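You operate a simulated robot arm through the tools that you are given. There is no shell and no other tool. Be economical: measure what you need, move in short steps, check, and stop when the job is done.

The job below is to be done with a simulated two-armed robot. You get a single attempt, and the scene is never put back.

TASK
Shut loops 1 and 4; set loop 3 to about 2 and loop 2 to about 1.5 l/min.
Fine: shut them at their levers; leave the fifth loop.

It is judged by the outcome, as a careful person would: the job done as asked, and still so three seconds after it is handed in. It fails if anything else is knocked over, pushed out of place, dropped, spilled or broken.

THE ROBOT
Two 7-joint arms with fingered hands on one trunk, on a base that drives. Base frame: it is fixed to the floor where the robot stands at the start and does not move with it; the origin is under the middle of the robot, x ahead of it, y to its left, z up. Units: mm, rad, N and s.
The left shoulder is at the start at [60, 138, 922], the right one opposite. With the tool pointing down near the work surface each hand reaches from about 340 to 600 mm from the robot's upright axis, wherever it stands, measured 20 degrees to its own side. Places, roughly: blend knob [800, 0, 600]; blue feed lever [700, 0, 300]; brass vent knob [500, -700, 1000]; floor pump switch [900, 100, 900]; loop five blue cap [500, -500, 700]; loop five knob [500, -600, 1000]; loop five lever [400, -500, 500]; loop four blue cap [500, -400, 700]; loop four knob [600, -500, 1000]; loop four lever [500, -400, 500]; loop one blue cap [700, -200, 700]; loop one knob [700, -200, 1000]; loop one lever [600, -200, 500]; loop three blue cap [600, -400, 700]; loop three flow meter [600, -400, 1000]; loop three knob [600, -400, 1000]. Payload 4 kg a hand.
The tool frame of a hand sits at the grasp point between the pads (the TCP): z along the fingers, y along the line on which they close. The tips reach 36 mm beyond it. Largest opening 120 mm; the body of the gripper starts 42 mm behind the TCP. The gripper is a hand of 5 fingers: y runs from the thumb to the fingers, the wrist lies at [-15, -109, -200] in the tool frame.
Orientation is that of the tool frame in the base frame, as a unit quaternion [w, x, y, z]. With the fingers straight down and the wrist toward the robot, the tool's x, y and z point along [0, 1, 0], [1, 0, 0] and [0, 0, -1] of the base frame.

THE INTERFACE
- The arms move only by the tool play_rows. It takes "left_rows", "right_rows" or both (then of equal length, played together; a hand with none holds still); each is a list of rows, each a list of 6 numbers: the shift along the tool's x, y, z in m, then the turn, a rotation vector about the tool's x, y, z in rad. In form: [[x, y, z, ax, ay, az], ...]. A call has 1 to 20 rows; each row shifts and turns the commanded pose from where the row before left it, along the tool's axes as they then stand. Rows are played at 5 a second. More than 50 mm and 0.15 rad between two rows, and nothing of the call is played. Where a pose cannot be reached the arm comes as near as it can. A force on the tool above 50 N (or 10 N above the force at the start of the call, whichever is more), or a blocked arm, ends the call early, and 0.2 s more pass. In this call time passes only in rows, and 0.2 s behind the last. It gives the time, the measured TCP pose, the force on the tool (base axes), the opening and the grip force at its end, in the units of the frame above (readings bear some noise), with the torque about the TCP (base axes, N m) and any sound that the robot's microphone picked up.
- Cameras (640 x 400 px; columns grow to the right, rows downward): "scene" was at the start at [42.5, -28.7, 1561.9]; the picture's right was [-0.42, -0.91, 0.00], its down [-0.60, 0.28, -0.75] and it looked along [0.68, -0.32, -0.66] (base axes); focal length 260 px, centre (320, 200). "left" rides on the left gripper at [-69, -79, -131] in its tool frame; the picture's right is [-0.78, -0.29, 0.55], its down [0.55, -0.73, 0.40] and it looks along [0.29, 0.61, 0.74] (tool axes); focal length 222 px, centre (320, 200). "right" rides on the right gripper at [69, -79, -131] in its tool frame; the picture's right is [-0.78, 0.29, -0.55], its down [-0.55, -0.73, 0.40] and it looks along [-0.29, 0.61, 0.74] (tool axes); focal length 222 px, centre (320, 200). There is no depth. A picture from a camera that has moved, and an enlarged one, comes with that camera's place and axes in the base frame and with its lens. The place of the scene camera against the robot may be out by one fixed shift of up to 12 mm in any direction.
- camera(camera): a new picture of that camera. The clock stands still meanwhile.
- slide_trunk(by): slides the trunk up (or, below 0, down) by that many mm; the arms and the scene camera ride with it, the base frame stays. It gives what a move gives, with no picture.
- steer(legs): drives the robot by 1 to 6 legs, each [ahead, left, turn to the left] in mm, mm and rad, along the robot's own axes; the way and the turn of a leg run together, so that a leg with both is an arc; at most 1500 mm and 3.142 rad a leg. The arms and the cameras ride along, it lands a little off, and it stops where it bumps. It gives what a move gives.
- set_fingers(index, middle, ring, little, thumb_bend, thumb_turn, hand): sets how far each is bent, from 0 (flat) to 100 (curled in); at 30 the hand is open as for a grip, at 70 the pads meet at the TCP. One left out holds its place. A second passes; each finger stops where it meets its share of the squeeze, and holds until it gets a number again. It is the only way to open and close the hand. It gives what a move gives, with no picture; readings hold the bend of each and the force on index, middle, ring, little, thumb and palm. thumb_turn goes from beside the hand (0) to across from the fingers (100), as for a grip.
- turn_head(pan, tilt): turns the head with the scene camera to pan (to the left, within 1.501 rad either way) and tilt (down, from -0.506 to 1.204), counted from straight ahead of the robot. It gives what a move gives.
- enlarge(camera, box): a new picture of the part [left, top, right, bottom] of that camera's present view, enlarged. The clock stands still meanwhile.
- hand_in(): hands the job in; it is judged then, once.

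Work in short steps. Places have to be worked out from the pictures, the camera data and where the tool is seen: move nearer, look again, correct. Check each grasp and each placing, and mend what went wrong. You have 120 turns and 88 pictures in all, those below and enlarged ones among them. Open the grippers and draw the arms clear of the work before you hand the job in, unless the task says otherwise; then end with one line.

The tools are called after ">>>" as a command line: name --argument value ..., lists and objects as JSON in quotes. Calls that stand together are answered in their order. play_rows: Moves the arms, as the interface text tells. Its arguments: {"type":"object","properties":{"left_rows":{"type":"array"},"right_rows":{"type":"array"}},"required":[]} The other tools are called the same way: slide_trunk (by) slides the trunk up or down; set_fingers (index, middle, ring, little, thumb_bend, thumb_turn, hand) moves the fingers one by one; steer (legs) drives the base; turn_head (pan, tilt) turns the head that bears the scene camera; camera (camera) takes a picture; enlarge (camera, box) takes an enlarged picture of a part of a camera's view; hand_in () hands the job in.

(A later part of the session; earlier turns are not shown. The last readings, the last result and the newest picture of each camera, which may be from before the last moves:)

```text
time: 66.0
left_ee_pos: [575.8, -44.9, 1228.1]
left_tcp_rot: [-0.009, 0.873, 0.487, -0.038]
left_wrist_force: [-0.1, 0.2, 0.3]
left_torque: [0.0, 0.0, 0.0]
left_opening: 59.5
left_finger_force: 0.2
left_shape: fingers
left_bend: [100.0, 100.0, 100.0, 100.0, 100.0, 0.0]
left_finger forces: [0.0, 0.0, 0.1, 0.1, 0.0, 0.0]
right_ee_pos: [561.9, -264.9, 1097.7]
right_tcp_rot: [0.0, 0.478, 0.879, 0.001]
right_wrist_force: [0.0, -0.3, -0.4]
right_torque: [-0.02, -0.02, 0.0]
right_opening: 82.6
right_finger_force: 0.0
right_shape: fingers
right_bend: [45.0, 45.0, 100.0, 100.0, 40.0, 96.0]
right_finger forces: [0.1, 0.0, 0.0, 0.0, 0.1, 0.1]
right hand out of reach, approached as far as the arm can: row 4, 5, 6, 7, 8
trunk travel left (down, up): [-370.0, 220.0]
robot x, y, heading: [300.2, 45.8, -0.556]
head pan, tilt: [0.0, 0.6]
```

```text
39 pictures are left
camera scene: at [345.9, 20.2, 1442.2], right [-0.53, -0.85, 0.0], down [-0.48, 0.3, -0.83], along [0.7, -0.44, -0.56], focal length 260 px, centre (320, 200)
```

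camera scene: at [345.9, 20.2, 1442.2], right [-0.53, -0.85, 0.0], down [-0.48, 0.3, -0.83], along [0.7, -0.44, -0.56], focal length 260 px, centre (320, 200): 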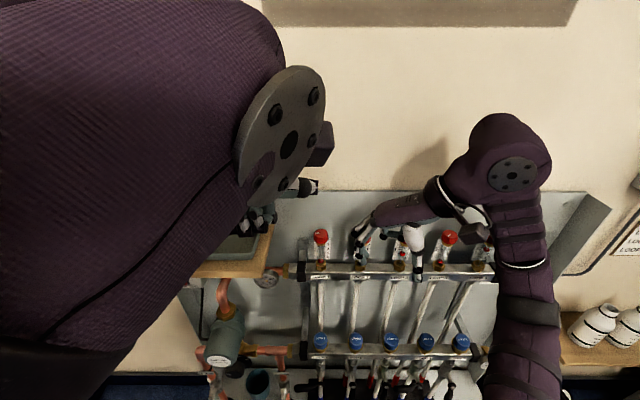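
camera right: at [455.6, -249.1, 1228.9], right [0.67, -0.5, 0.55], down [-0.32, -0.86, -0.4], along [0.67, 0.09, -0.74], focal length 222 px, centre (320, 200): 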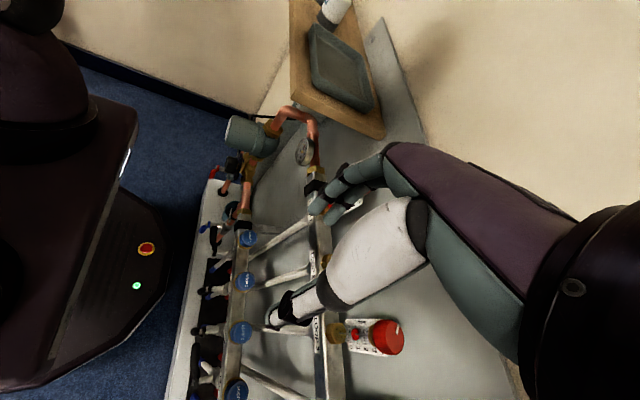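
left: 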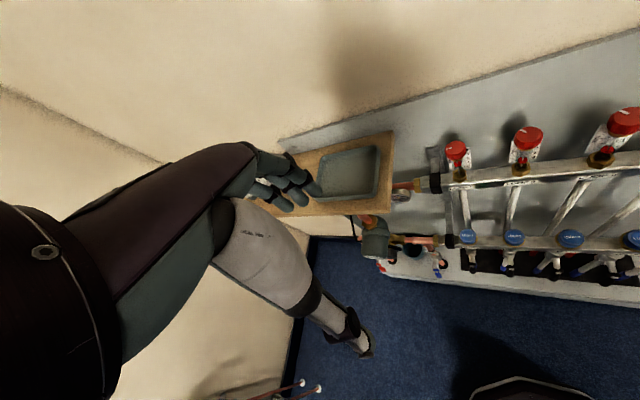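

The limit looks like wrist orientation with the shoulder too low for a downward hand. I'll raise the trunk the remaining 220 mm, then bring the hand over knob 3 again.

>>> slide_trunk --by 215

>>> play_rows --right_rows '[[-0.04, 0, 0, 0, 0, 0], [-0.04, 0, 0.02, 0, 0, 0], [-0.04, 0, 0.03, 0, 0, 0], [-0.02, 0, 0.03, 0, 0, 0], [0, 0, 0.03, 0, 0, 0], [0, 0, 0.03, 0, 0, 0]]'

>>> turn_head --pan -0.1 --tilt 0.85

>>> camera --camera "scene"

```text
time: 68.3
left_ee_pos: [576.6, -45.1, 1442.3]
left_tcp_rot: [-0.009, 0.873, 0.487, -0.038]
left_wrist_force: [-0.1, 0.2, 0.8]
left_torque: [0.02, 0.03, 0.0]
left_opening: 59.4
left_finger_force: 0.0
left_shape: fingers
left_bend: [100.0, 100.0, 100.0, 100.0, 100.0, 0.0]
left_finger forces: [0.0, 0.0, 0.0, 0.0, 0.0, 0.0]
right_ee_pos: [562.1, -265.2, 1311.6]
right_tcp_rot: [-0.001, 0.478, 0.878, 0.0]
right_wrist_force: [-0.5, 0.4, 1.0]
right_torque: [-0.01, 0.02, 0.0]
right_opening: 82.5
right_finger_force: 0.2
right_shape: fingers
right_bend: [45.0, 45.0, 100.0, 100.0, 40.0, 96.0]
right_finger forces: [0.0, 0.0, 0.1, 0.0, 0.0, 0.0]
trunk travel left (down, up): [-585.0, 5.0]
robot x, y, heading: [302.9, 43.6, -0.559]
head pan, tilt: [0.0, 0.6]
```

```text
time: 69.7
left_ee_pos: [574.4, -44.6, 1443.5]
left_tcp_rot: [-0.009, 0.872, 0.487, -0.037]
left_wrist_force: [0.0, 0.1, 0.1]
left_torque: [0.06, -0.02, 0.0]
left_opening: 60.0
left_finger_force: 0.1
left_shape: fingers
left_bend: [100.0, 100.0, 100.0, 100.0, 100.0, 0.0]
left_finger forces: [0.0, 0.0, 0.0, 0.1, 0.0, 0.1]
right_ee_pos: [563.1, -256.0, 1190.5]
right_tcp_rot: [-0.003, 0.481, 0.876, 0.001]
right_wrist_force: [-0.5, 0.3, -0.6]
right_torque: [0.01, -0.01, -0.01]
right_opening: 82.7
right_finger_force: 0.0
right_shape: fingers
right_bend: [45.0, 45.0, 100.0, 100.0, 40.0, 96.0]
right_finger forces: [0.0, 0.0, 0.0, 0.0, 0.0, 0.0]
right hand out of reach, approached as far as the arm can: row 1, 2, 3, 4, 5, 6
trunk travel left (down, up): [-585.0, 5.0]
robot x, y, heading: [297.8, 48.2, -0.55]
head pan, tilt: [0.0, 0.6]
```

```text
time: 70.5
left_ee_pos: [575.2, -44.1, 1443.5]
left_tcp_rot: [-0.008, 0.872, 0.487, -0.038]
left_wrist_force: [0.0, -0.2, 0.7]
left_torque: [0.03, -0.02, -0.03]
left_opening: 59.8
left_finger_force: 0.0
left_shape: fingers
left_bend: [100.0, 100.0, 100.0, 100.0, 100.0, 0.0]
left_finger forces: [0.0, 0.0, 0.1, 0.1, 0.0, 0.0]
right_ee_pos: [562.4, -257.2, 1190.4]
right_tcp_rot: [-0.003, 0.48, 0.877, 0.001]
right_wrist_force: [-0.3, -0.3, 0.5]
right_torque: [-0.01, 0.03, 0.02]
right_opening: 82.8
right_finger_force: 0.1
right_shape: fingers
right_bend: [45.0, 45.0, 100.0, 100.0, 40.0, 96.0]
right_finger forces: [0.0, 0.0, 0.0, 0.1, 0.0, 0.0]
trunk travel left (down, up): [-585.0, 5.0]
robot x, y, heading: [299.9, 46.1, -0.557]
head pan, tilt: [-0.099, 0.85]
```

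```text
38 pictures are left
camera scene: at [332.7, 19.1, 1636.3], right [-0.61, -0.79, 0.0], down [-0.6, 0.46, -0.66], along [0.52, -0.4, -0.75], focal length 260 px, centre (320, 200)
```

scene: 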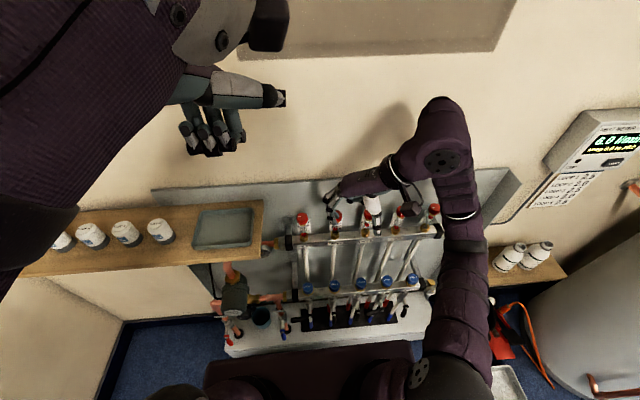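

The wrist can't take that yaw. A narrower pre-closed grip at yaw 0 should fit between knob and backboard instead, so I rotate the hand back, lower the trunk 60 mm, and pre-close fingers to ~50 mm opening.

>>> play_rows --right_rows '[[0, 0, 0, 0, 0, 0.14], [0, 0, 0, 0, 0, 0.14], [0, 0, 0, 0, 0, 0.14], [0, 0, 0, 0, 0, 0.14], [0, 0, 0, 0, 0, 0.14], [0, 0, 0, 0, 0, 0.14], [0, 0, 0, 0, 0, 0.14], [0, 0, 0, 0, 0, 0.14]]'

>>> slide_trunk --by -60

>>> set_fingers --hand "right" --index 53 --middle 53 --ring 53 --little 53 --thumb_bend 46 --thumb_turn 97

```text
time: 72.3
left_ee_pos: [575.2, -45.0, 1443.2]
left_tcp_rot: [-0.009, 0.872, 0.488, -0.04]
left_wrist_force: [0.0, 0.4, 1.5]
left_torque: [0.02, 0.0, 0.0]
left_opening: 59.9
left_finger_force: 0.1
left_shape: fingers
left_bend: [100.0, 100.0, 100.0, 100.0, 100.0, 0.0]
left_finger forces: [0.1, 0.1, 0.0, 0.1, 0.1, 0.0]
right_ee_pos: [560.7, -256.6, 1193.9]
right_tcp_rot: [-0.001, 0.872, 0.489, 0.001]
right_wrist_force: [-0.7, 0.7, -0.9]
right_torque: [0.01, -0.01, -0.01]
right_opening: 82.4
right_finger_force: 0.1
right_shape: fingers
right_bend: [45.0, 45.0, 100.0, 100.0, 40.0, 96.0]
right_finger forces: [0.1, 0.0, 0.1, 0.0, 0.0, 0.0]
trunk travel left (down, up): [-585.0, 5.0]
robot x, y, heading: [299.7, 44.6, -0.555]
head pan, tilt: [-0.099, 0.85]
```

```text
time: 73.3
left_ee_pos: [574.1, -45.0, 1384.1]
left_tcp_rot: [-0.01, 0.872, 0.487, -0.038]
left_wrist_force: [0.5, 0.3, 0.9]
left_torque: [-0.04, 0.03, -0.01]
left_opening: 59.9
left_finger_force: 0.1
left_shape: fingers
left_bend: [100.0, 100.0, 100.0, 100.0, 100.0, 0.0]
left_finger forces: [0.0, 0.1, 0.0, 0.0, 0.0, 0.0]
right_ee_pos: [562.1, -257.0, 1133.3]
right_tcp_rot: [-0.001, 0.872, 0.49, 0.0]
right_wrist_force: [-0.2, 0.1, -0.6]
right_torque: [-0.04, 0.01, 0.02]
right_opening: 83.0
right_finger_force: 0.0
right_shape: fingers
right_bend: [45.0, 45.0, 100.0, 100.0, 40.0, 96.0]
right_finger forces: [0.0, 0.0, 0.0, 0.0, 0.0, 0.0]
trunk travel left (down, up): [-525.0, 65.0]
robot x, y, heading: [300.8, 42.6, -0.553]
head pan, tilt: [-0.099, 0.85]
```

```text
time: 74.3
left_ee_pos: [576.0, -45.0, 1383.3]
left_tcp_rot: [-0.009, 0.872, 0.488, -0.038]
left_wrist_force: [-1.1, 0.4, -0.3]
left_torque: [-0.03, -0.01, 0.01]
left_opening: 59.9
left_finger_force: 0.0
left_shape: fingers
left_bend: [100.0, 100.0, 100.0, 100.0, 100.0, 0.0]
left_finger forces: [0.0, 0.0, 0.0, 0.1, 0.0, 0.0]
right_ee_pos: [561.4, -257.9, 1132.2]
right_tcp_rot: [-0.002, 0.872, 0.49, 0.0]
right_wrist_force: [0.6, -0.5, 0.8]
right_torque: [-0.03, 0.02, 0.02]
right_opening: 61.8
right_finger_force: 0.1
right_shape: fingers
right_bend: [53.0, 53.0, 53.0, 53.0, 46.0, 96.0]
right_finger forces: [0.0, 0.0, 0.0, 0.0, 0.1, 0.1]
trunk travel left (down, up): [-525.0, 65.0]
robot x, y, heading: [300.6, 43.2, -0.556]
head pan, tilt: [-0.099, 0.85]
```

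Opening is 62 mm. Moving over knob 3 (x -82, y +136 mm) at TCP z≈1105 and checking with both cameras.

>>> play_rows --right_rows '[[-0.027, 0.035, 0, 0, 0, 0], [-0.027, 0.035, 0, 0, 0, 0], [-0.028, 0.035, 0.01, 0, 0, 0], [0, 0.031, 0.018, 0, 0, 0]]'

>>> camera --camera "right"

>>> enlarge --camera "scene" --box '[260, 140, 460, 265]'

```text
time: 75.3
left_ee_pos: [576.3, -44.9, 1384.0]
left_tcp_rot: [-0.009, 0.872, 0.488, -0.038]
left_wrist_force: [0.7, -0.1, 0.5]
left_torque: [0.01, 0.04, 0.0]
left_opening: 60.3
left_finger_force: 0.1
left_shape: fingers
left_bend: [100.0, 100.0, 100.0, 100.0, 100.0, 0.0]
left_finger forces: [0.0, 0.1, 0.0, 0.0, 0.0, 0.1]
right_ee_pos: [639.3, -397.3, 1104.3]
right_tcp_rot: [-0.001, 0.872, 0.49, 0.0]
right_wrist_force: [0.0, 0.4, 0.0]
right_torque: [0.0, 0.0, 0.02]
right_opening: 61.7
right_finger_force: 0.0
right_shape: fingers
right_bend: [53.0, 53.0, 53.0, 53.0, 46.0, 96.0]
right_finger forces: [0.0, 0.0, 0.1, 0.0, 0.0, 0.1]
trunk travel left (down, up): [-525.0, 65.0]
robot x, y, heading: [302.4, 45.7, -0.56]
head pan, tilt: [-0.099, 0.85]
```

```text
37 pictures are left
camera right: at [605.9, -297.3, 1235.2], right [-0.16, -0.82, 0.55], down [-0.91, -0.09, -0.4], along [0.37, -0.56, -0.74], focal length 222 px, centre (320, 200)
```

right: 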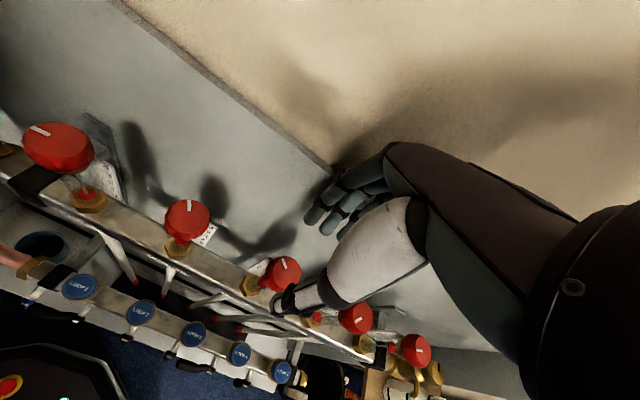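

```text
3.20 times, centred on (360, 202) of scene
camera zoom: at [333.7, 19.3, 1576.2], right [-0.61, -0.79, 0.0], down [-0.6, 0.46, -0.66], along [0.52, -0.4, -0.75], focal length 833 px, centre (192, 192)
```

zoom: 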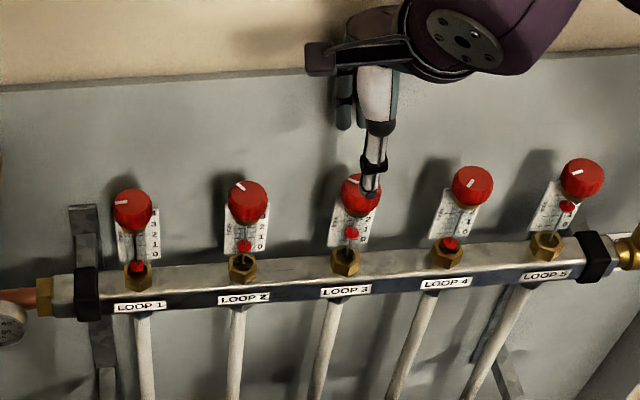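

Knob 3 is right under the TCP. Descending 58 mm in small steps.

>>> play_rows --right_rows '[[0, 0, 0.015, 0, 0, 0], [0, 0, 0.015, 0, 0, 0], [0, 0, 0.015, 0, 0, 0], [0, 0, 0.013, 0, 0, 0]]'

>>> camera --camera "right"

>>> enlarge --camera "scene" --box '[260, 140, 460, 265]'

```text
time: 76.3
left_ee_pos: [574.0, -44.0, 1383.8]
left_tcp_rot: [-0.008, 0.872, 0.487, -0.038]
left_wrist_force: [-0.1, -0.3, 0.0]
left_torque: [-0.01, 0.01, 0.0]
left_opening: 60.0
left_finger_force: 0.0
left_shape: fingers
left_bend: [100.0, 100.0, 100.0, 100.0, 100.0, 0.0]
left_finger forces: [0.0, 0.1, 0.0, 0.1, 0.0, 0.0]
right_ee_pos: [635.3, -397.7, 1046.6]
right_tcp_rot: [0.0, 0.872, 0.489, 0.0]
right_wrist_force: [-6.4, 3.9, 2.7]
right_torque: [-0.16, -0.22, -0.12]
right_opening: 61.7
right_finger_force: 4.5
right_shape: fingers
right_bend: [53.0, 56.0, 53.0, 53.0, 46.0, 96.0]
right_finger forces: [0.1, 8.8, 0.0, 0.1, 0.0, 0.0]
trunk travel left (down, up): [-525.0, 65.0]
robot x, y, heading: [301.7, 48.2, -0.556]
head pan, tilt: [-0.099, 0.85]
```

```text
35 pictures are left
camera right: at [601.9, -297.0, 1178.2], right [-0.16, -0.82, 0.55], down [-0.91, -0.09, -0.4], along [0.37, -0.56, -0.74], focal length 222 px, centre (320, 200)
```

right: 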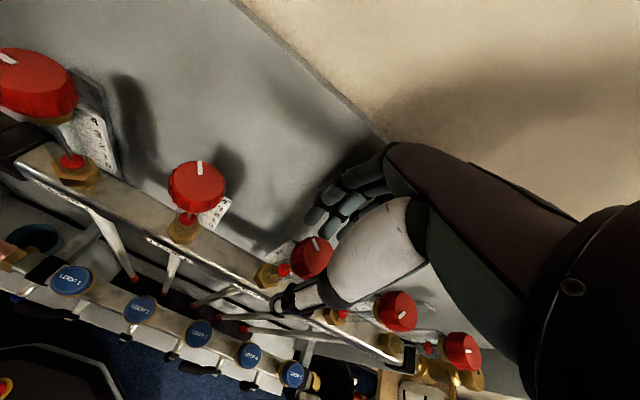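

```text
3.20 times, centred on (360, 202) of scene
camera zoom: at [331.3, 20.1, 1576.3], right [-0.61, -0.79, 0.0], down [-0.59, 0.46, -0.66], along [0.52, -0.4, -0.75], focal length 833 px, centre (192, 192)
```

zoom: 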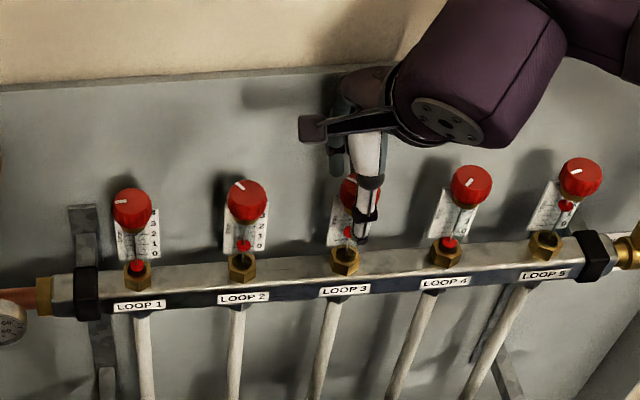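

The middle finger touches the board lightly and the hand camera shows the knob ~8 mm nearer to me than the TCP. I shift back 8 mm, then close middle, ring and thumb on the knob.

>>> play_rows --right_rows '[[0, -0.008, 0, 0, 0, 0]]'

>>> set_fingers --hand "right" --middle 72 --ring 72 --thumb_bend 72

>>> camera --camera "right"

>>> enlarge --camera "scene" --box '[300, 150, 440, 240]'

```text
time: 76.7
left_ee_pos: [575.4, -46.3, 1384.3]
left_tcp_rot: [-0.009, 0.872, 0.488, -0.039]
left_wrist_force: [0.9, 0.9, 0.6]
left_torque: [-0.01, 0.01, 0.02]
left_opening: 60.1
left_finger_force: 0.0
left_shape: fingers
left_bend: [100.0, 100.0, 100.0, 100.0, 100.0, 0.0]
left_finger forces: [0.0, 0.1, 0.0, 0.0, 0.0, 0.0]
right_ee_pos: [629.9, -391.9, 1046.0]
right_tcp_rot: [-0.001, 0.872, 0.49, 0.0]
right_wrist_force: [0.6, -0.3, -0.9]
right_torque: [-0.03, -0.01, 0.0]
right_opening: 61.8
right_finger_force: 0.1
right_shape: fingers
right_bend: [53.0, 53.0, 53.0, 53.0, 46.0, 96.0]
right_finger forces: [0.0, 0.1, 0.1, 0.0, 0.0, 0.1]
trunk travel left (down, up): [-525.0, 65.0]
robot x, y, heading: [300.8, 46.1, -0.555]
head pan, tilt: [-0.099, 0.85]
```

```text
time: 77.7
left_ee_pos: [574.7, -46.2, 1383.6]
left_tcp_rot: [-0.008, 0.872, 0.488, -0.038]
left_wrist_force: [0.0, 0.5, -0.3]
left_torque: [0.01, 0.01, 0.0]
left_opening: 59.8
left_finger_force: 0.0
left_shape: fingers
left_bend: [100.0, 100.0, 100.0, 100.0, 100.0, 0.0]
left_finger forces: [0.1, 0.0, 0.1, 0.1, 0.1, 0.1]
right_ee_pos: [630.9, -394.0, 1045.4]
right_tcp_rot: [-0.001, 0.872, 0.489, 0.0]
right_wrist_force: [-0.9, -5.2, -3.4]
right_torque: [-0.19, 0.01, -0.01]
right_opening: 35.7
right_finger_force: 11.3
right_shape: fingers
right_bend: [53.0, 62.0, 72.0, 53.0, 66.0, 98.0]
right_finger forces: [0.0, 12.7, 0.2, 0.0, 9.1, 0.0]
trunk travel left (down, up): [-525.0, 65.0]
robot x, y, heading: [302.5, 40.8, -0.552]
head pan, tilt: [-0.099, 0.85]
```

```text
33 pictures are left
camera right: at [596.9, -294.0, 1177.1], right [-0.16, -0.82, 0.55], down [-0.91, -0.09, -0.4], along [0.37, -0.56, -0.74], focal length 222 px, centre (320, 200)
```

right: 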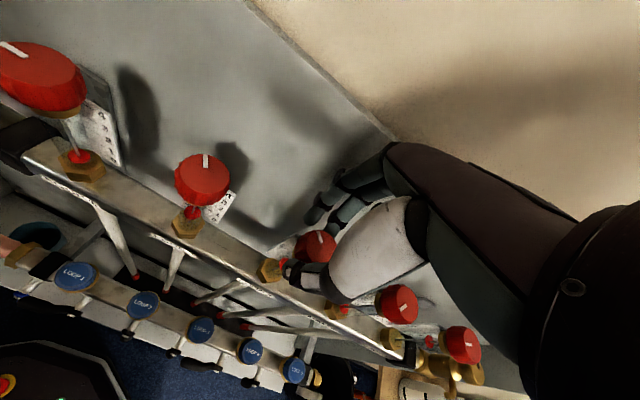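

```text
4.44 times, centred on (370, 195) of scene
camera zoom: at [332.7, 18.2, 1576.2], right [-0.61, -0.79, 0.0], down [-0.6, 0.46, -0.66], along [0.52, -0.4, -0.75], focal length 1157 px, centre (98, 222)
```

zoom: 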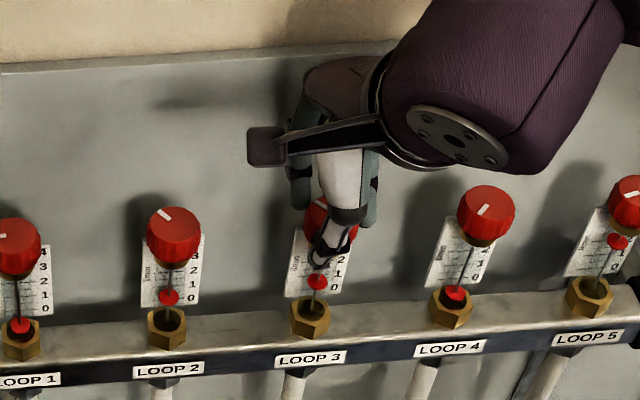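

Middle and thumb grip the knob (36 mm, ~10 N). Turning 0.3 rad counter-clockwise (from above), then check the float.

>>> play_rows --right_rows '[[0, 0.0008, 0, 0, 0, -0.075], [0, 0.0008, 0, 0, 0, -0.075], [0, 0.0008, 0, 0, 0, -0.075], [0, 0.0008, 0, 0, 0, -0.075]]'

>>> enlarge --camera "scene" --box '[300, 150, 440, 240]'

```text
time: 78.7
left_ee_pos: [574.4, -46.6, 1383.7]
left_tcp_rot: [-0.009, 0.873, 0.487, -0.038]
left_wrist_force: [0.4, 1.1, 0.5]
left_torque: [0.03, 0.0, -0.01]
left_opening: 59.9
left_finger_force: 0.0
left_shape: fingers
left_bend: [100.0, 100.0, 100.0, 100.0, 100.0, 0.0]
left_finger forces: [0.1, 0.0, 0.1, 0.0, 0.0, 0.0]
right_ee_pos: [630.9, -395.5, 1045.7]
right_tcp_rot: [-0.001, 0.788, 0.615, 0.0]
right_wrist_force: [-5.9, -2.4, -5.7]
right_torque: [-0.09, 0.13, -0.01]
right_opening: 37.7
right_finger_force: 10.7
right_shape: fingers
right_bend: [53.0, 63.0, 72.0, 53.0, 65.0, 97.0]
right_finger forces: [0.0, 9.1, 0.0, 0.1, 12.4, 0.0]
trunk travel left (down, up): [-525.0, 65.0]
robot x, y, heading: [298.9, 44.3, -0.554]
head pan, tilt: [-0.099, 0.85]
```

```text
4.44 times, centred on (370, 195) of scene
camera zoom: at [332.1, 18.5, 1576.2], right [-0.61, -0.79, 0.0], down [-0.6, 0.46, -0.66], along [0.52, -0.4, -0.75], focal length 1157 px, centre (98, 222)
```

zoom: 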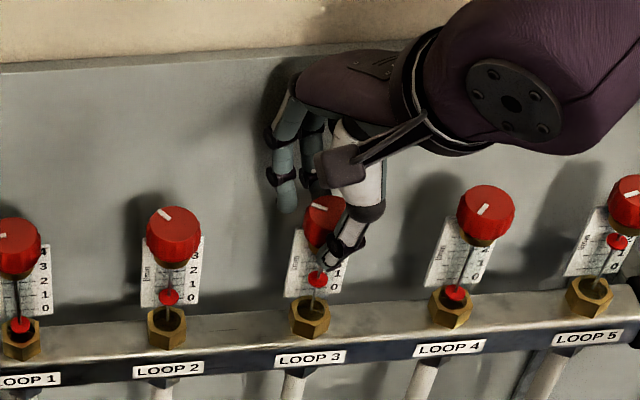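

Counter-clockwise raises the float. From the spread between floats, loop 3 may already be ~1.8; I zoom closer on the scales and on the heat meter total.

>>> enlarge --camera "scene" --box '[320, 180, 400, 230]'

>>> enlarge --camera "scene" --box '[540, 100, 640, 200]'

```text
8.00 times, centred on (360, 205) of scene
camera zoom: at [332.1, 18.5, 1576.2], right [-0.61, -0.79, 0.0], down [-0.6, 0.46, -0.66], along [0.52, -0.4, -0.75], focal length 2082 px, centre (0, 160)
```

zoom: 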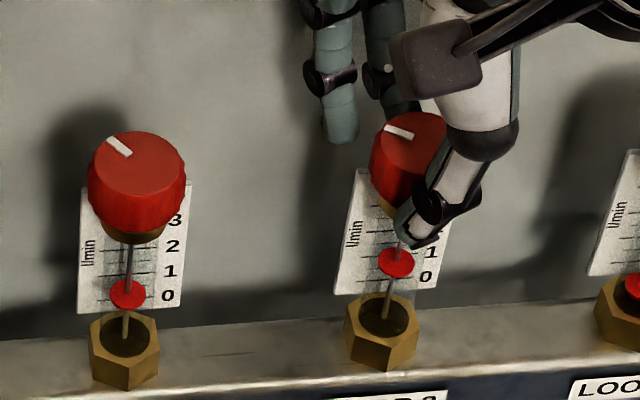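

```text
4.00 times, centred on (590, 150) of scene
camera zoom: at [332.1, 18.5, 1576.2], right [-0.61, -0.79, 0.0], down [-0.6, 0.46, -0.66], along [0.52, -0.4, -0.75], focal length 1041 px, centre (-760, 400)
```

zoom: 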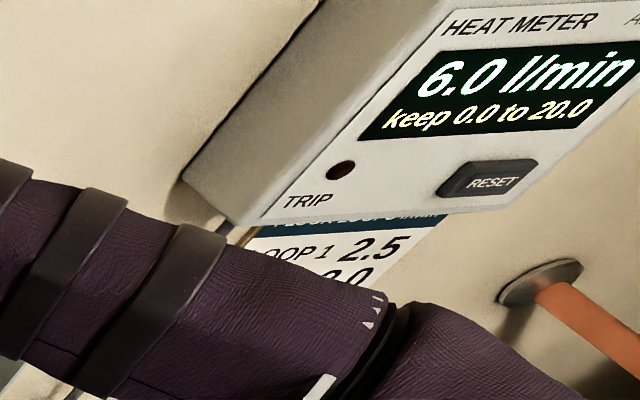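

CCW works: calibrating with the zeroed loop 1 float (parallax ≈1.26), loop 3 reads ~1.8 and loop 2 ~1.3 (loop 5 the rest of 6.0 total). A further 0.2 rad on loop 3.

>>> play_rows --right_rows '[[0, 0.0008, 0, 0, 0, -0.07], [0, 0.0008, 0, 0, 0, -0.07], [0, 0.0008, 0, 0, 0, -0.07]]'

>>> enlarge --camera "scene" --box '[320, 180, 400, 230]'

```text
time: 79.5
left_ee_pos: [574.6, -46.3, 1383.0]
left_tcp_rot: [-0.009, 0.872, 0.487, -0.037]
left_wrist_force: [0.0, 0.3, 0.6]
left_torque: [-0.01, 0.01, -0.04]
left_opening: 59.6
left_finger_force: 0.0
left_shape: fingers
left_bend: [100.0, 100.0, 100.0, 100.0, 100.0, 0.0]
left_finger forces: [0.0, 0.0, 0.0, 0.0, 0.1, 0.0]
right_ee_pos: [632.4, -395.6, 1044.8]
right_tcp_rot: [0.0, 0.72, 0.694, 0.001]
right_wrist_force: [-9.3, 0.5, -5.4]
right_torque: [-0.01, 0.29, -0.01]
right_opening: 39.7
right_finger_force: 10.4
right_shape: fingers
right_bend: [53.0, 65.0, 72.0, 53.0, 65.0, 97.0]
right_finger forces: [0.0, 6.8, 0.0, 0.1, 14.7, 0.0]
trunk travel left (down, up): [-525.0, 65.0]
robot x, y, heading: [300.6, 42.9, -0.551]
head pan, tilt: [-0.099, 0.85]
```

```text
8.00 times, centred on (360, 205) of scene
camera zoom: at [331.7, 18.7, 1576.3], right [-0.61, -0.79, 0.0], down [-0.6, 0.46, -0.66], along [0.52, -0.4, -0.75], focal length 2082 px, centre (0, 160)
```

zoom: 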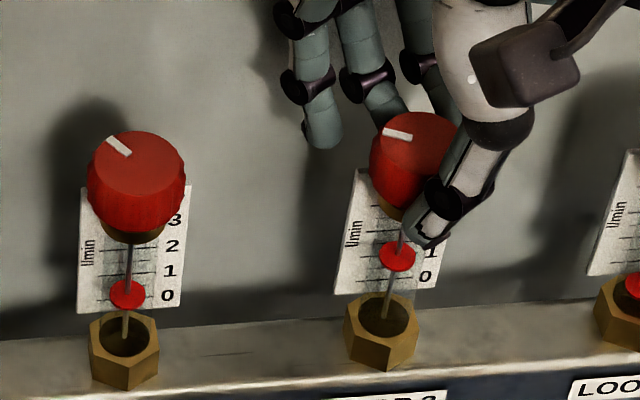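

Loop 3's float rose another ~0.24, to about 2.05. Releasing and lifting straight up.

>>> set_fingers --hand "right" --middle 53 --ring 53 --thumb_bend 46

>>> play_rows --right_rows '[[0, 0, -0.02, 0, 0, 0], [0, 0, -0.025, 0, 0, 0], [0, 0, -0.025, 0, 0, 0]]'

>>> enlarge --camera "scene" --box '[290, 170, 420, 250]'

```text
time: 80.5
left_ee_pos: [574.4, -44.3, 1384.4]
left_tcp_rot: [-0.008, 0.872, 0.488, -0.037]
left_wrist_force: [-0.2, 0.4, -0.6]
left_torque: [0.0, 0.02, 0.0]
left_opening: 60.1
left_finger_force: 0.0
left_shape: fingers
left_bend: [100.0, 100.0, 100.0, 100.0, 100.0, 0.0]
left_finger forces: [0.1, 0.0, 0.1, 0.0, 0.0, 0.0]
right_ee_pos: [634.2, -394.6, 1046.7]
right_tcp_rot: [0.0, 0.72, 0.694, 0.001]
right_wrist_force: [-6.4, 3.5, 1.8]
right_torque: [-0.19, -0.3, 0.03]
right_opening: 61.4
right_finger_force: 4.3
right_shape: fingers
right_bend: [53.0, 53.0, 56.0, 53.0, 46.0, 97.0]
right_finger forces: [0.1, 0.0, 8.8, 0.1, 0.1, 0.0]
trunk travel left (down, up): [-525.0, 65.0]
robot x, y, heading: [299.9, 43.1, -0.557]
head pan, tilt: [-0.099, 0.85]
```

```text
time: 81.3
left_ee_pos: [575.0, -44.9, 1383.5]
left_tcp_rot: [-0.009, 0.873, 0.487, -0.037]
left_wrist_force: [0.3, 0.2, -0.2]
left_torque: [-0.04, 0.0, 0.02]
left_opening: 60.0
left_finger_force: 0.2
left_shape: fingers
left_bend: [100.0, 100.0, 100.0, 100.0, 100.0, 0.0]
left_finger forces: [0.1, 0.1, 0.0, 0.0, 0.0, 0.1]
right_ee_pos: [633.9, -395.1, 1116.0]
right_tcp_rot: [0.001, 0.72, 0.694, 0.0]
right_wrist_force: [0.0, -0.1, 0.5]
right_torque: [-0.01, 0.01, 0.01]
right_opening: 61.2
right_finger_force: 0.0
right_shape: fingers
right_bend: [53.0, 53.0, 53.0, 53.0, 46.0, 97.0]
right_finger forces: [0.0, 0.0, 0.1, 0.0, 0.0, 0.1]
trunk travel left (down, up): [-525.0, 65.0]
robot x, y, heading: [299.3, 41.2, -0.557]
head pan, tilt: [-0.099, 0.85]
```

```text
4.92 times, centred on (355, 210) of scene
camera zoom: at [332.5, 19.4, 1576.2], right [-0.61, -0.79, 0.0], down [-0.6, 0.46, -0.66], along [0.52, -0.4, -0.75], focal length 1281 px, centre (148, 151)
```

zoom: 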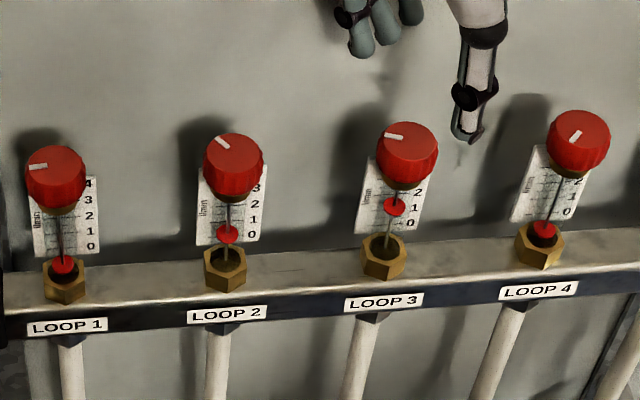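

Knob 3 done, pending a level reading. Now to knob 2: rotate the hand back to yaw 0, shift 107 mm left (8 mm extra to centre the fingers), check from the hand camera.

>>> play_rows --right_rows '[[0, 0, 0, 0, 0, 0.13], [0, 0, 0, 0, 0, 0.13], [0, 0, 0, 0, 0, 0.13], [0, 0, 0, 0, 0, 0.13], [0.036, -0.001, 0, 0, 0, 0], [0.036, -0.001, 0, 0, 0, 0], [0.035, -0.001, 0, 0, 0, 0]]'

>>> camera --camera "right"

```text
time: 82.9
left_ee_pos: [576.1, -43.7, 1383.3]
left_tcp_rot: [-0.008, 0.872, 0.487, -0.039]
left_wrist_force: [0.5, -0.3, -0.3]
left_torque: [-0.01, 0.02, -0.03]
left_opening: 60.0
left_finger_force: 0.0
left_shape: fingers
left_bend: [100.0, 100.0, 100.0, 100.0, 100.0, 0.0]
left_finger forces: [0.1, 0.1, 0.1, 0.1, 0.0, 0.0]
right_ee_pos: [691.1, -299.3, 1112.8]
right_tcp_rot: [0.0, 0.874, 0.485, 0.0]
right_wrist_force: [0.1, 0.2, -0.9]
right_torque: [-0.04, 0.03, 0.01]
right_opening: 61.2
right_finger_force: 0.1
right_shape: fingers
right_bend: [53.0, 53.0, 53.0, 53.0, 46.0, 97.0]
right_finger forces: [0.1, 0.0, 0.0, 0.0, 0.0, 0.1]
trunk travel left (down, up): [-525.0, 65.0]
robot x, y, heading: [298.2, 43.8, -0.55]
head pan, tilt: [-0.099, 0.85]
```

```text
26 pictures are left
camera right: at [659.0, -200.1, 1243.3], right [-0.17, -0.82, 0.55], down [-0.91, -0.08, -0.4], along [0.37, -0.57, -0.74], focal length 222 px, centre (320, 200)
```

right: 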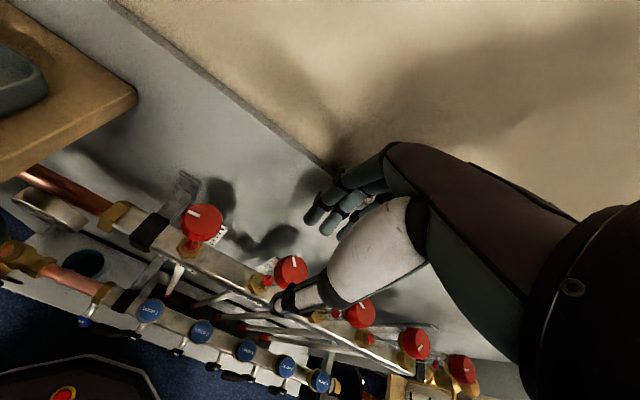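

The knob sits ~10 mm toward tool -x, which puts it between middle and ring – good for a two-finger grip. Descending 67 mm and closing.

>>> play_rows --right_rows '[[0, -0.001, 0.018, 0, 0, 0], [0, 0, 0.018, 0, 0, 0], [0, 0, 0.016, 0, 0, 0], [0, 0, 0.015, 0, 0, 0]]'

>>> set_fingers --hand "right" --middle 72 --ring 72 --thumb_bend 72

>>> enlarge --camera "scene" --box '[290, 170, 420, 250]'

```text
time: 83.9
left_ee_pos: [576.7, -45.2, 1383.8]
left_tcp_rot: [-0.008, 0.872, 0.488, -0.038]
left_wrist_force: [-0.3, -0.2, 0.8]
left_torque: [-0.01, 0.0, 0.0]
left_opening: 59.8
left_finger_force: 0.0
left_shape: fingers
left_bend: [100.0, 100.0, 100.0, 100.0, 100.0, 0.0]
left_finger forces: [0.1, 0.0, 0.0, 0.1, 0.1, 0.1]
right_ee_pos: [687.3, -301.7, 1048.5]
right_tcp_rot: [0.0, 0.875, 0.485, 0.0]
right_wrist_force: [-0.7, 0.3, -0.4]
right_torque: [-0.01, -0.01, -0.02]
right_opening: 61.3
right_finger_force: 0.0
right_shape: fingers
right_bend: [53.0, 53.0, 53.0, 53.0, 46.0, 97.0]
right_finger forces: [0.1, 0.1, 0.0, 0.0, 0.0, 0.1]
trunk travel left (down, up): [-525.0, 65.0]
robot x, y, heading: [301.2, 43.8, -0.553]
head pan, tilt: [-0.099, 0.85]
```

```text
time: 84.9
left_ee_pos: [576.1, -47.0, 1383.9]
left_tcp_rot: [-0.009, 0.872, 0.487, -0.038]
left_wrist_force: [0.1, 1.5, 0.0]
left_torque: [0.03, 0.04, 0.01]
left_opening: 60.1
left_finger_force: 0.1
left_shape: fingers
left_bend: [100.0, 100.0, 100.0, 100.0, 100.0, 0.0]
left_finger forces: [0.1, 0.0, 0.0, 0.0, 0.0, 0.0]
right_ee_pos: [686.4, -305.1, 1048.0]
right_tcp_rot: [0.0, 0.874, 0.485, -0.001]
right_wrist_force: [4.7, -13.7, -3.7]
right_torque: [-0.42, -0.15, 0.06]
right_opening: 31.2
right_finger_force: 13.3
right_shape: fingers
right_bend: [53.0, 61.0, 68.0, 53.0, 68.0, 98.0]
right_finger forces: [0.0, 11.7, 8.8, 0.1, 5.4, 0.0]
trunk travel left (down, up): [-525.0, 65.0]
robot x, y, heading: [300.0, 46.0, -0.557]
head pan, tilt: [-0.099, 0.85]
```

```text
4.92 times, centred on (355, 210) of scene
camera zoom: at [333.4, 17.1, 1576.2], right [-0.61, -0.79, 0.0], down [-0.6, 0.46, -0.66], along [0.52, -0.4, -0.75], focal length 1281 px, centre (148, 151)
```

zoom: 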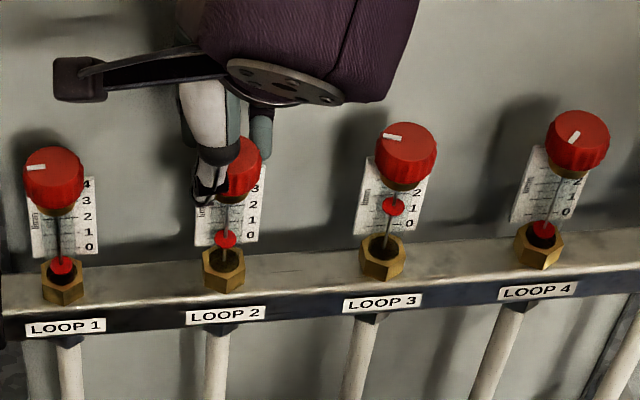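

Closing off-centre turned knob 2 slightly clockwise (float dropped to ~0.9). I'll now turn 0.4 rad counter-clockwise about the knob axis and look.

>>> play_rows --right_rows '[[0, -0.0007, 0, 0, 0, -0.08], [0, -0.0007, 0, 0, 0, -0.08], [0, -0.0007, 0, 0, 0, -0.08], [0, -0.0007, 0, 0, 0, -0.08], [0, -0.0007, 0, 0, 0, -0.08]]'

>>> enlarge --camera "scene" --box '[290, 170, 420, 250]'

```text
time: 86.1
left_ee_pos: [576.1, -47.3, 1383.1]
left_tcp_rot: [-0.01, 0.872, 0.488, -0.039]
left_wrist_force: [0.7, 0.6, 0.2]
left_torque: [-0.05, 0.01, 0.03]
left_opening: 59.8
left_finger_force: 0.0
left_shape: fingers
left_bend: [100.0, 100.0, 100.0, 100.0, 100.0, 0.0]
left_finger forces: [0.0, 0.1, 0.0, 0.0, 0.1, 0.0]
right_ee_pos: [684.3, -303.0, 1047.6]
right_tcp_rot: [-0.002, 0.76, 0.65, 0.001]
right_wrist_force: [5.0, -9.1, -9.9]
right_torque: [-0.1, -0.07, 0.03]
right_opening: 30.9
right_finger_force: 11.6
right_shape: fingers
right_bend: [53.0, 62.0, 68.0, 53.0, 68.0, 98.0]
right_finger forces: [0.0, 8.2, 8.5, 0.0, 5.8, 0.0]
trunk travel left (down, up): [-525.0, 65.0]
robot x, y, heading: [297.7, 44.1, -0.558]
head pan, tilt: [-0.099, 0.85]
```

```text
4.92 times, centred on (355, 210) of scene
camera zoom: at [333.7, 17.3, 1576.1], right [-0.61, -0.79, 0.0], down [-0.6, 0.46, -0.66], along [0.52, -0.4, -0.75], focal length 1281 px, centre (148, 151)
```

zoom: 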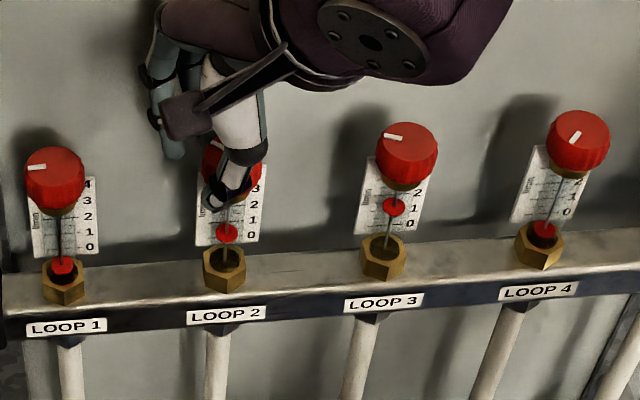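

Back to ~1.3. Another 0.2 rad.

>>> play_rows --right_rows '[[0, -0.0007, 0, 0, 0, -0.07], [0, -0.0007, 0, 0, 0, -0.07], [0, -0.0007, 0, 0, 0, -0.06]]'

>>> set_fingers --hand "right" --middle 53 --ring 53 --thumb_bend 46

>>> play_rows --right_rows '[[0, 0, -0.02, 0, 0, 0], [0, 0, -0.025, 0, 0, 0], [0, 0, -0.025, 0, 0, 0]]'

>>> enlarge --camera "scene" --box '[290, 170, 420, 250]'

```text
time: 86.9
left_ee_pos: [577.7, -46.7, 1383.4]
left_tcp_rot: [-0.01, 0.872, 0.488, -0.038]
left_wrist_force: [-0.8, -1.1, 0.2]
left_torque: [-0.01, 0.0, -0.01]
left_opening: 59.8
left_finger_force: 0.0
left_shape: fingers
left_bend: [100.0, 100.0, 100.0, 100.0, 100.0, 0.0]
left_finger forces: [0.1, 0.1, 0.0, 0.0, 0.0, 0.0]
right_ee_pos: [682.2, -301.9, 1049.0]
right_tcp_rot: [-0.001, 0.691, 0.723, 0.001]
right_wrist_force: [6.8, -10.1, -10.8]
right_torque: [-0.08, -0.09, 0.08]
right_opening: 30.9
right_finger_force: 11.9
right_shape: fingers
right_bend: [53.0, 62.0, 67.0, 53.0, 68.0, 98.0]
right_finger forces: [0.0, 8.2, 9.7, 0.0, 5.3, 0.1]
trunk travel left (down, up): [-525.0, 65.0]
robot x, y, heading: [301.5, 40.8, -0.559]
head pan, tilt: [-0.099, 0.85]
```

```text
time: 87.9
left_ee_pos: [575.4, -44.6, 1383.6]
left_tcp_rot: [-0.009, 0.873, 0.487, -0.038]
left_wrist_force: [0.0, 0.2, -0.8]
left_torque: [0.02, 0.0, -0.02]
left_opening: 60.2
left_finger_force: 0.0
left_shape: fingers
left_bend: [100.0, 100.0, 100.0, 100.0, 100.0, 0.0]
left_finger forces: [0.1, 0.1, 0.0, 0.0, 0.1, 0.0]
right_ee_pos: [681.0, -301.1, 1049.3]
right_tcp_rot: [0.0, 0.691, 0.723, 0.0]
right_wrist_force: [-0.3, 0.2, 0.4]
right_torque: [0.0, -0.01, -0.01]
right_opening: 61.3
right_finger_force: 0.1
right_shape: fingers
right_bend: [53.0, 53.0, 53.0, 53.0, 46.0, 97.0]
right_finger forces: [0.1, 0.0, 0.0, 0.0, 0.0, 0.0]
trunk travel left (down, up): [-525.0, 65.0]
robot x, y, heading: [301.8, 44.9, -0.553]
head pan, tilt: [-0.099, 0.85]
```

```text
time: 88.7
left_ee_pos: [575.2, -45.9, 1383.8]
left_tcp_rot: [-0.009, 0.872, 0.487, -0.037]
left_wrist_force: [-0.3, -0.2, -0.1]
left_torque: [-0.03, -0.01, -0.01]
left_opening: 59.9
left_finger_force: 0.0
left_shape: fingers
left_bend: [100.0, 100.0, 100.0, 100.0, 100.0, 0.0]
left_finger forces: [0.1, 0.0, 0.1, 0.0, 0.0, 0.0]
right_ee_pos: [681.6, -302.0, 1118.0]
right_tcp_rot: [-0.001, 0.691, 0.722, 0.0]
right_wrist_force: [0.4, 0.7, 0.7]
right_torque: [0.01, -0.01, -0.01]
right_opening: 61.6
right_finger_force: 0.0
right_shape: fingers
right_bend: [53.0, 53.0, 53.0, 53.0, 46.0, 97.0]
right_finger forces: [0.1, 0.0, 0.0, 0.0, 0.1, 0.1]
trunk travel left (down, up): [-525.0, 65.0]
robot x, y, heading: [300.1, 41.9, -0.564]
head pan, tilt: [-0.099, 0.85]
```

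```text
4.92 times, centred on (355, 210) of scene
camera zoom: at [332.6, 19.2, 1576.2], right [-0.61, -0.79, 0.0], down [-0.6, 0.46, -0.66], along [0.52, -0.4, -0.75], focal length 1281 px, centre (148, 151)
```

zoom: 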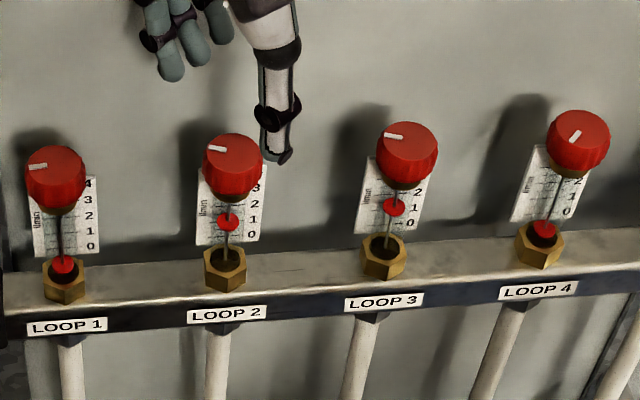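

Loop 2 now looks higher than intended (~1.9), as release nudged it. I'll check the heat meter total and the loop 4/5 floats for a cross-check.

>>> enlarge --camera "scene" --box '[380, 160, 460, 210]'

>>> enlarge --camera "scene" --box '[560, 110, 640, 160]'

>>> enlarge --camera "scene" --box '[320, 185, 384, 225]'

```text
8.00 times, centred on (420, 185) of scene
camera zoom: at [332.6, 19.2, 1576.2], right [-0.61, -0.79, 0.0], down [-0.6, 0.46, -0.66], along [0.52, -0.4, -0.75], focal length 2082 px, centre (-480, 320)
```

zoom: 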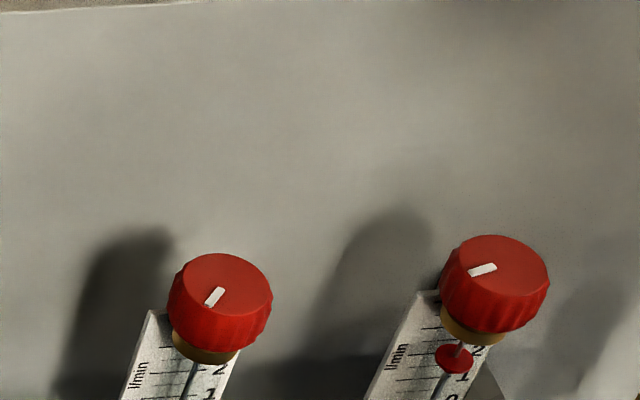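

```text
8.00 times, centred on (600, 135) of scene
camera zoom: at [332.6, 19.2, 1576.2], right [-0.61, -0.79, 0.0], down [-0.6, 0.46, -0.66], along [0.52, -0.4, -0.75], focal length 2082 px, centre (-1920, 720)
```

zoom: 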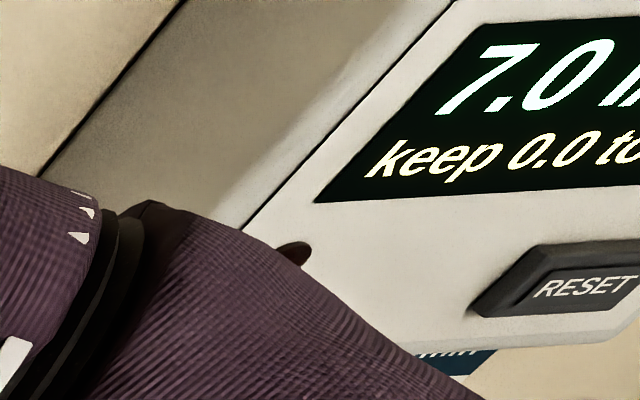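

```text
10.00 times, centred on (352, 205) of scene
camera zoom: at [332.6, 19.2, 1576.2], right [-0.61, -0.79, 0.0], down [-0.6, 0.46, -0.66], along [0.52, -0.4, -0.75], focal length 2603 px, centre (0, 150)
```

zoom: 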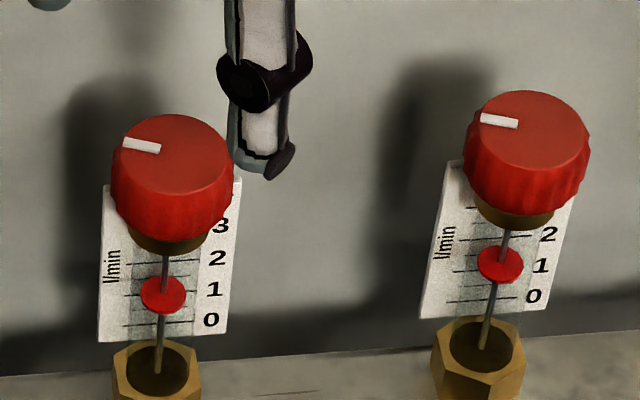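

Total 7.0, consistent with loop 2 ≈2.0, loop 3 ≈2.25, loop 5 ≈2.7. I need loop 2 down ~0.5: I re-grip knob 2 at the present yaw, better centred, and see the float after closing.

>>> play_rows --right_rows '[[-0.004, 0.003, 0.02, 0, 0, 0], [0, 0, 0.025, 0, 0, 0], [0, 0, 0.024, 0, 0, 0]]'

>>> set_fingers --hand "right" --middle 70 --ring 70 --thumb_bend 70

>>> play_rows --right_rows '[[0, 0.0004, 0, 0, 0, 0.06], [0, 0.0004, 0, 0, 0, 0.06], [0, 0.0004, 0, 0, 0, 0.06]]'

>>> enlarge --camera "scene" --box '[320, 185, 384, 225]'

```text
time: 89.5
left_ee_pos: [576.2, -46.6, 1383.2]
left_tcp_rot: [-0.009, 0.872, 0.487, -0.038]
left_wrist_force: [0.3, -0.6, 0.3]
left_torque: [0.02, -0.01, 0.03]
left_opening: 59.8
left_finger_force: 0.0
left_shape: fingers
left_bend: [100.0, 100.0, 100.0, 100.0, 100.0, 0.0]
left_finger forces: [0.0, 0.1, 0.1, 0.0, 0.0, 0.0]
right_ee_pos: [686.2, -305.5, 1050.2]
right_tcp_rot: [-0.001, 0.691, 0.723, 0.001]
right_wrist_force: [0.5, 0.5, 0.1]
right_torque: [0.01, -0.01, -0.03]
right_opening: 61.5
right_finger_force: 0.0
right_shape: fingers
right_bend: [53.0, 53.0, 53.0, 53.0, 46.0, 97.0]
right_finger forces: [0.0, 0.1, 0.1, 0.1, 0.1, 0.1]
trunk travel left (down, up): [-525.0, 65.0]
robot x, y, heading: [302.5, 44.4, -0.552]
head pan, tilt: [-0.099, 0.85]
```

```text
time: 90.5
left_ee_pos: [575.6, -45.7, 1381.5]
left_tcp_rot: [-0.008, 0.872, 0.488, -0.038]
left_wrist_force: [-0.2, -0.1, -0.3]
left_torque: [0.01, -0.01, 0.01]
left_opening: 59.9
left_finger_force: 0.0
left_shape: fingers
left_bend: [100.0, 100.0, 100.0, 100.0, 100.0, 0.0]
left_finger forces: [0.1, 0.0, 0.0, 0.1, 0.0, 0.1]
right_ee_pos: [686.6, -305.7, 1052.3]
right_tcp_rot: [0.0, 0.692, 0.722, 0.0]
right_wrist_force: [0.0, -0.5, -0.3]
right_torque: [-0.08, -0.06, 0.0]
right_opening: 38.7
right_finger_force: 8.0
right_shape: fingers
right_bend: [53.0, 65.0, 70.0, 53.0, 64.0, 98.0]
right_finger forces: [0.1, 8.2, 0.1, 0.0, 8.1, 0.1]
trunk travel left (down, up): [-525.0, 65.0]
robot x, y, heading: [302.3, 43.0, -0.556]
head pan, tilt: [-0.099, 0.85]
```

```text
time: 91.3
left_ee_pos: [577.0, -45.2, 1383.8]
left_tcp_rot: [-0.009, 0.872, 0.487, -0.038]
left_wrist_force: [-0.5, -0.3, 0.5]
left_torque: [-0.01, 0.0, 0.04]
left_opening: 59.9
left_finger_force: 0.1
left_shape: fingers
left_bend: [100.0, 100.0, 100.0, 100.0, 100.0, 0.0]
left_finger forces: [0.0, 0.0, 0.1, 0.0, 0.1, 0.0]
right_ee_pos: [686.2, -305.7, 1051.1]
right_tcp_rot: [-0.001, 0.754, 0.657, 0.0]
right_wrist_force: [1.0, -3.1, -0.5]
right_torque: [-0.1, -0.11, 0.01]
right_opening: 37.7
right_finger_force: 7.7
right_shape: fingers
right_bend: [53.0, 64.0, 70.0, 53.0, 65.0, 98.0]
right_finger forces: [0.0, 9.0, 0.4, 0.1, 6.8, 0.1]
trunk travel left (down, up): [-525.0, 65.0]
robot x, y, heading: [299.9, 41.2, -0.557]
head pan, tilt: [-0.099, 0.85]
```

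```text
10.00 times, centred on (352, 205) of scene
camera zoom: at [333.0, 19.0, 1576.2], right [-0.61, -0.79, 0.0], down [-0.6, 0.46, -0.66], along [0.52, -0.4, -0.75], focal length 2603 px, centre (0, 150)
```

zoom: 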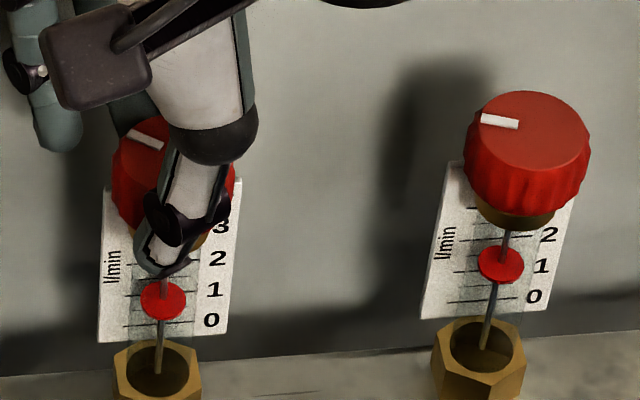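

Clean grip: the float came down ~0.17 for 0.18 rad. Turning another 0.34 rad clockwise.

>>> play_rows --right_rows '[[0, 0.0004, 0, 0, 0, 0.07], [0, 0.0004, 0, 0, 0, 0.07], [0, 0.0004, 0, 0, 0, 0.07], [0, 0.0004, 0, 0, 0, 0.07], [0, 0.0004, 0, 0, 0, 0.06]]'

>>> enlarge --camera "scene" --box '[320, 185, 384, 225]'

```text
time: 92.5
left_ee_pos: [575.0, -45.1, 1383.6]
left_tcp_rot: [-0.009, 0.872, 0.487, -0.038]
left_wrist_force: [0.2, 0.0, 0.4]
left_torque: [0.01, 0.03, 0.0]
left_opening: 59.8
left_finger_force: 0.1
left_shape: fingers
left_bend: [100.0, 100.0, 100.0, 100.0, 100.0, 0.0]
left_finger forces: [0.0, 0.1, 0.0, 0.1, 0.0, 0.0]
right_ee_pos: [687.1, -306.5, 1051.0]
right_tcp_rot: [-0.001, 0.854, 0.52, 0.001]
right_wrist_force: [3.5, -6.0, 0.8]
right_torque: [-0.32, -0.16, 0.11]
right_opening: 36.2
right_finger_force: 8.8
right_shape: fingers
right_bend: [53.0, 63.0, 69.0, 53.0, 66.0, 99.0]
right_finger forces: [0.1, 10.5, 1.7, 0.0, 5.4, 0.0]
trunk travel left (down, up): [-525.0, 65.0]
robot x, y, heading: [301.6, 45.8, -0.555]
head pan, tilt: [-0.099, 0.85]
```

```text
10.00 times, centred on (352, 205) of scene
camera zoom: at [333.2, 18.6, 1576.2], right [-0.61, -0.79, 0.0], down [-0.6, 0.46, -0.66], along [0.52, -0.4, -0.75], focal length 2603 px, centre (0, 150)
```

zoom: 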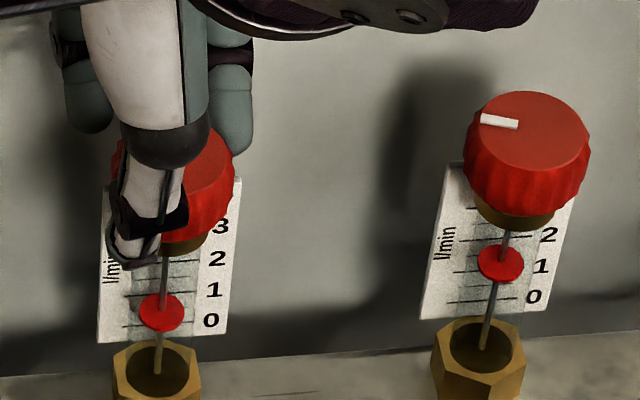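

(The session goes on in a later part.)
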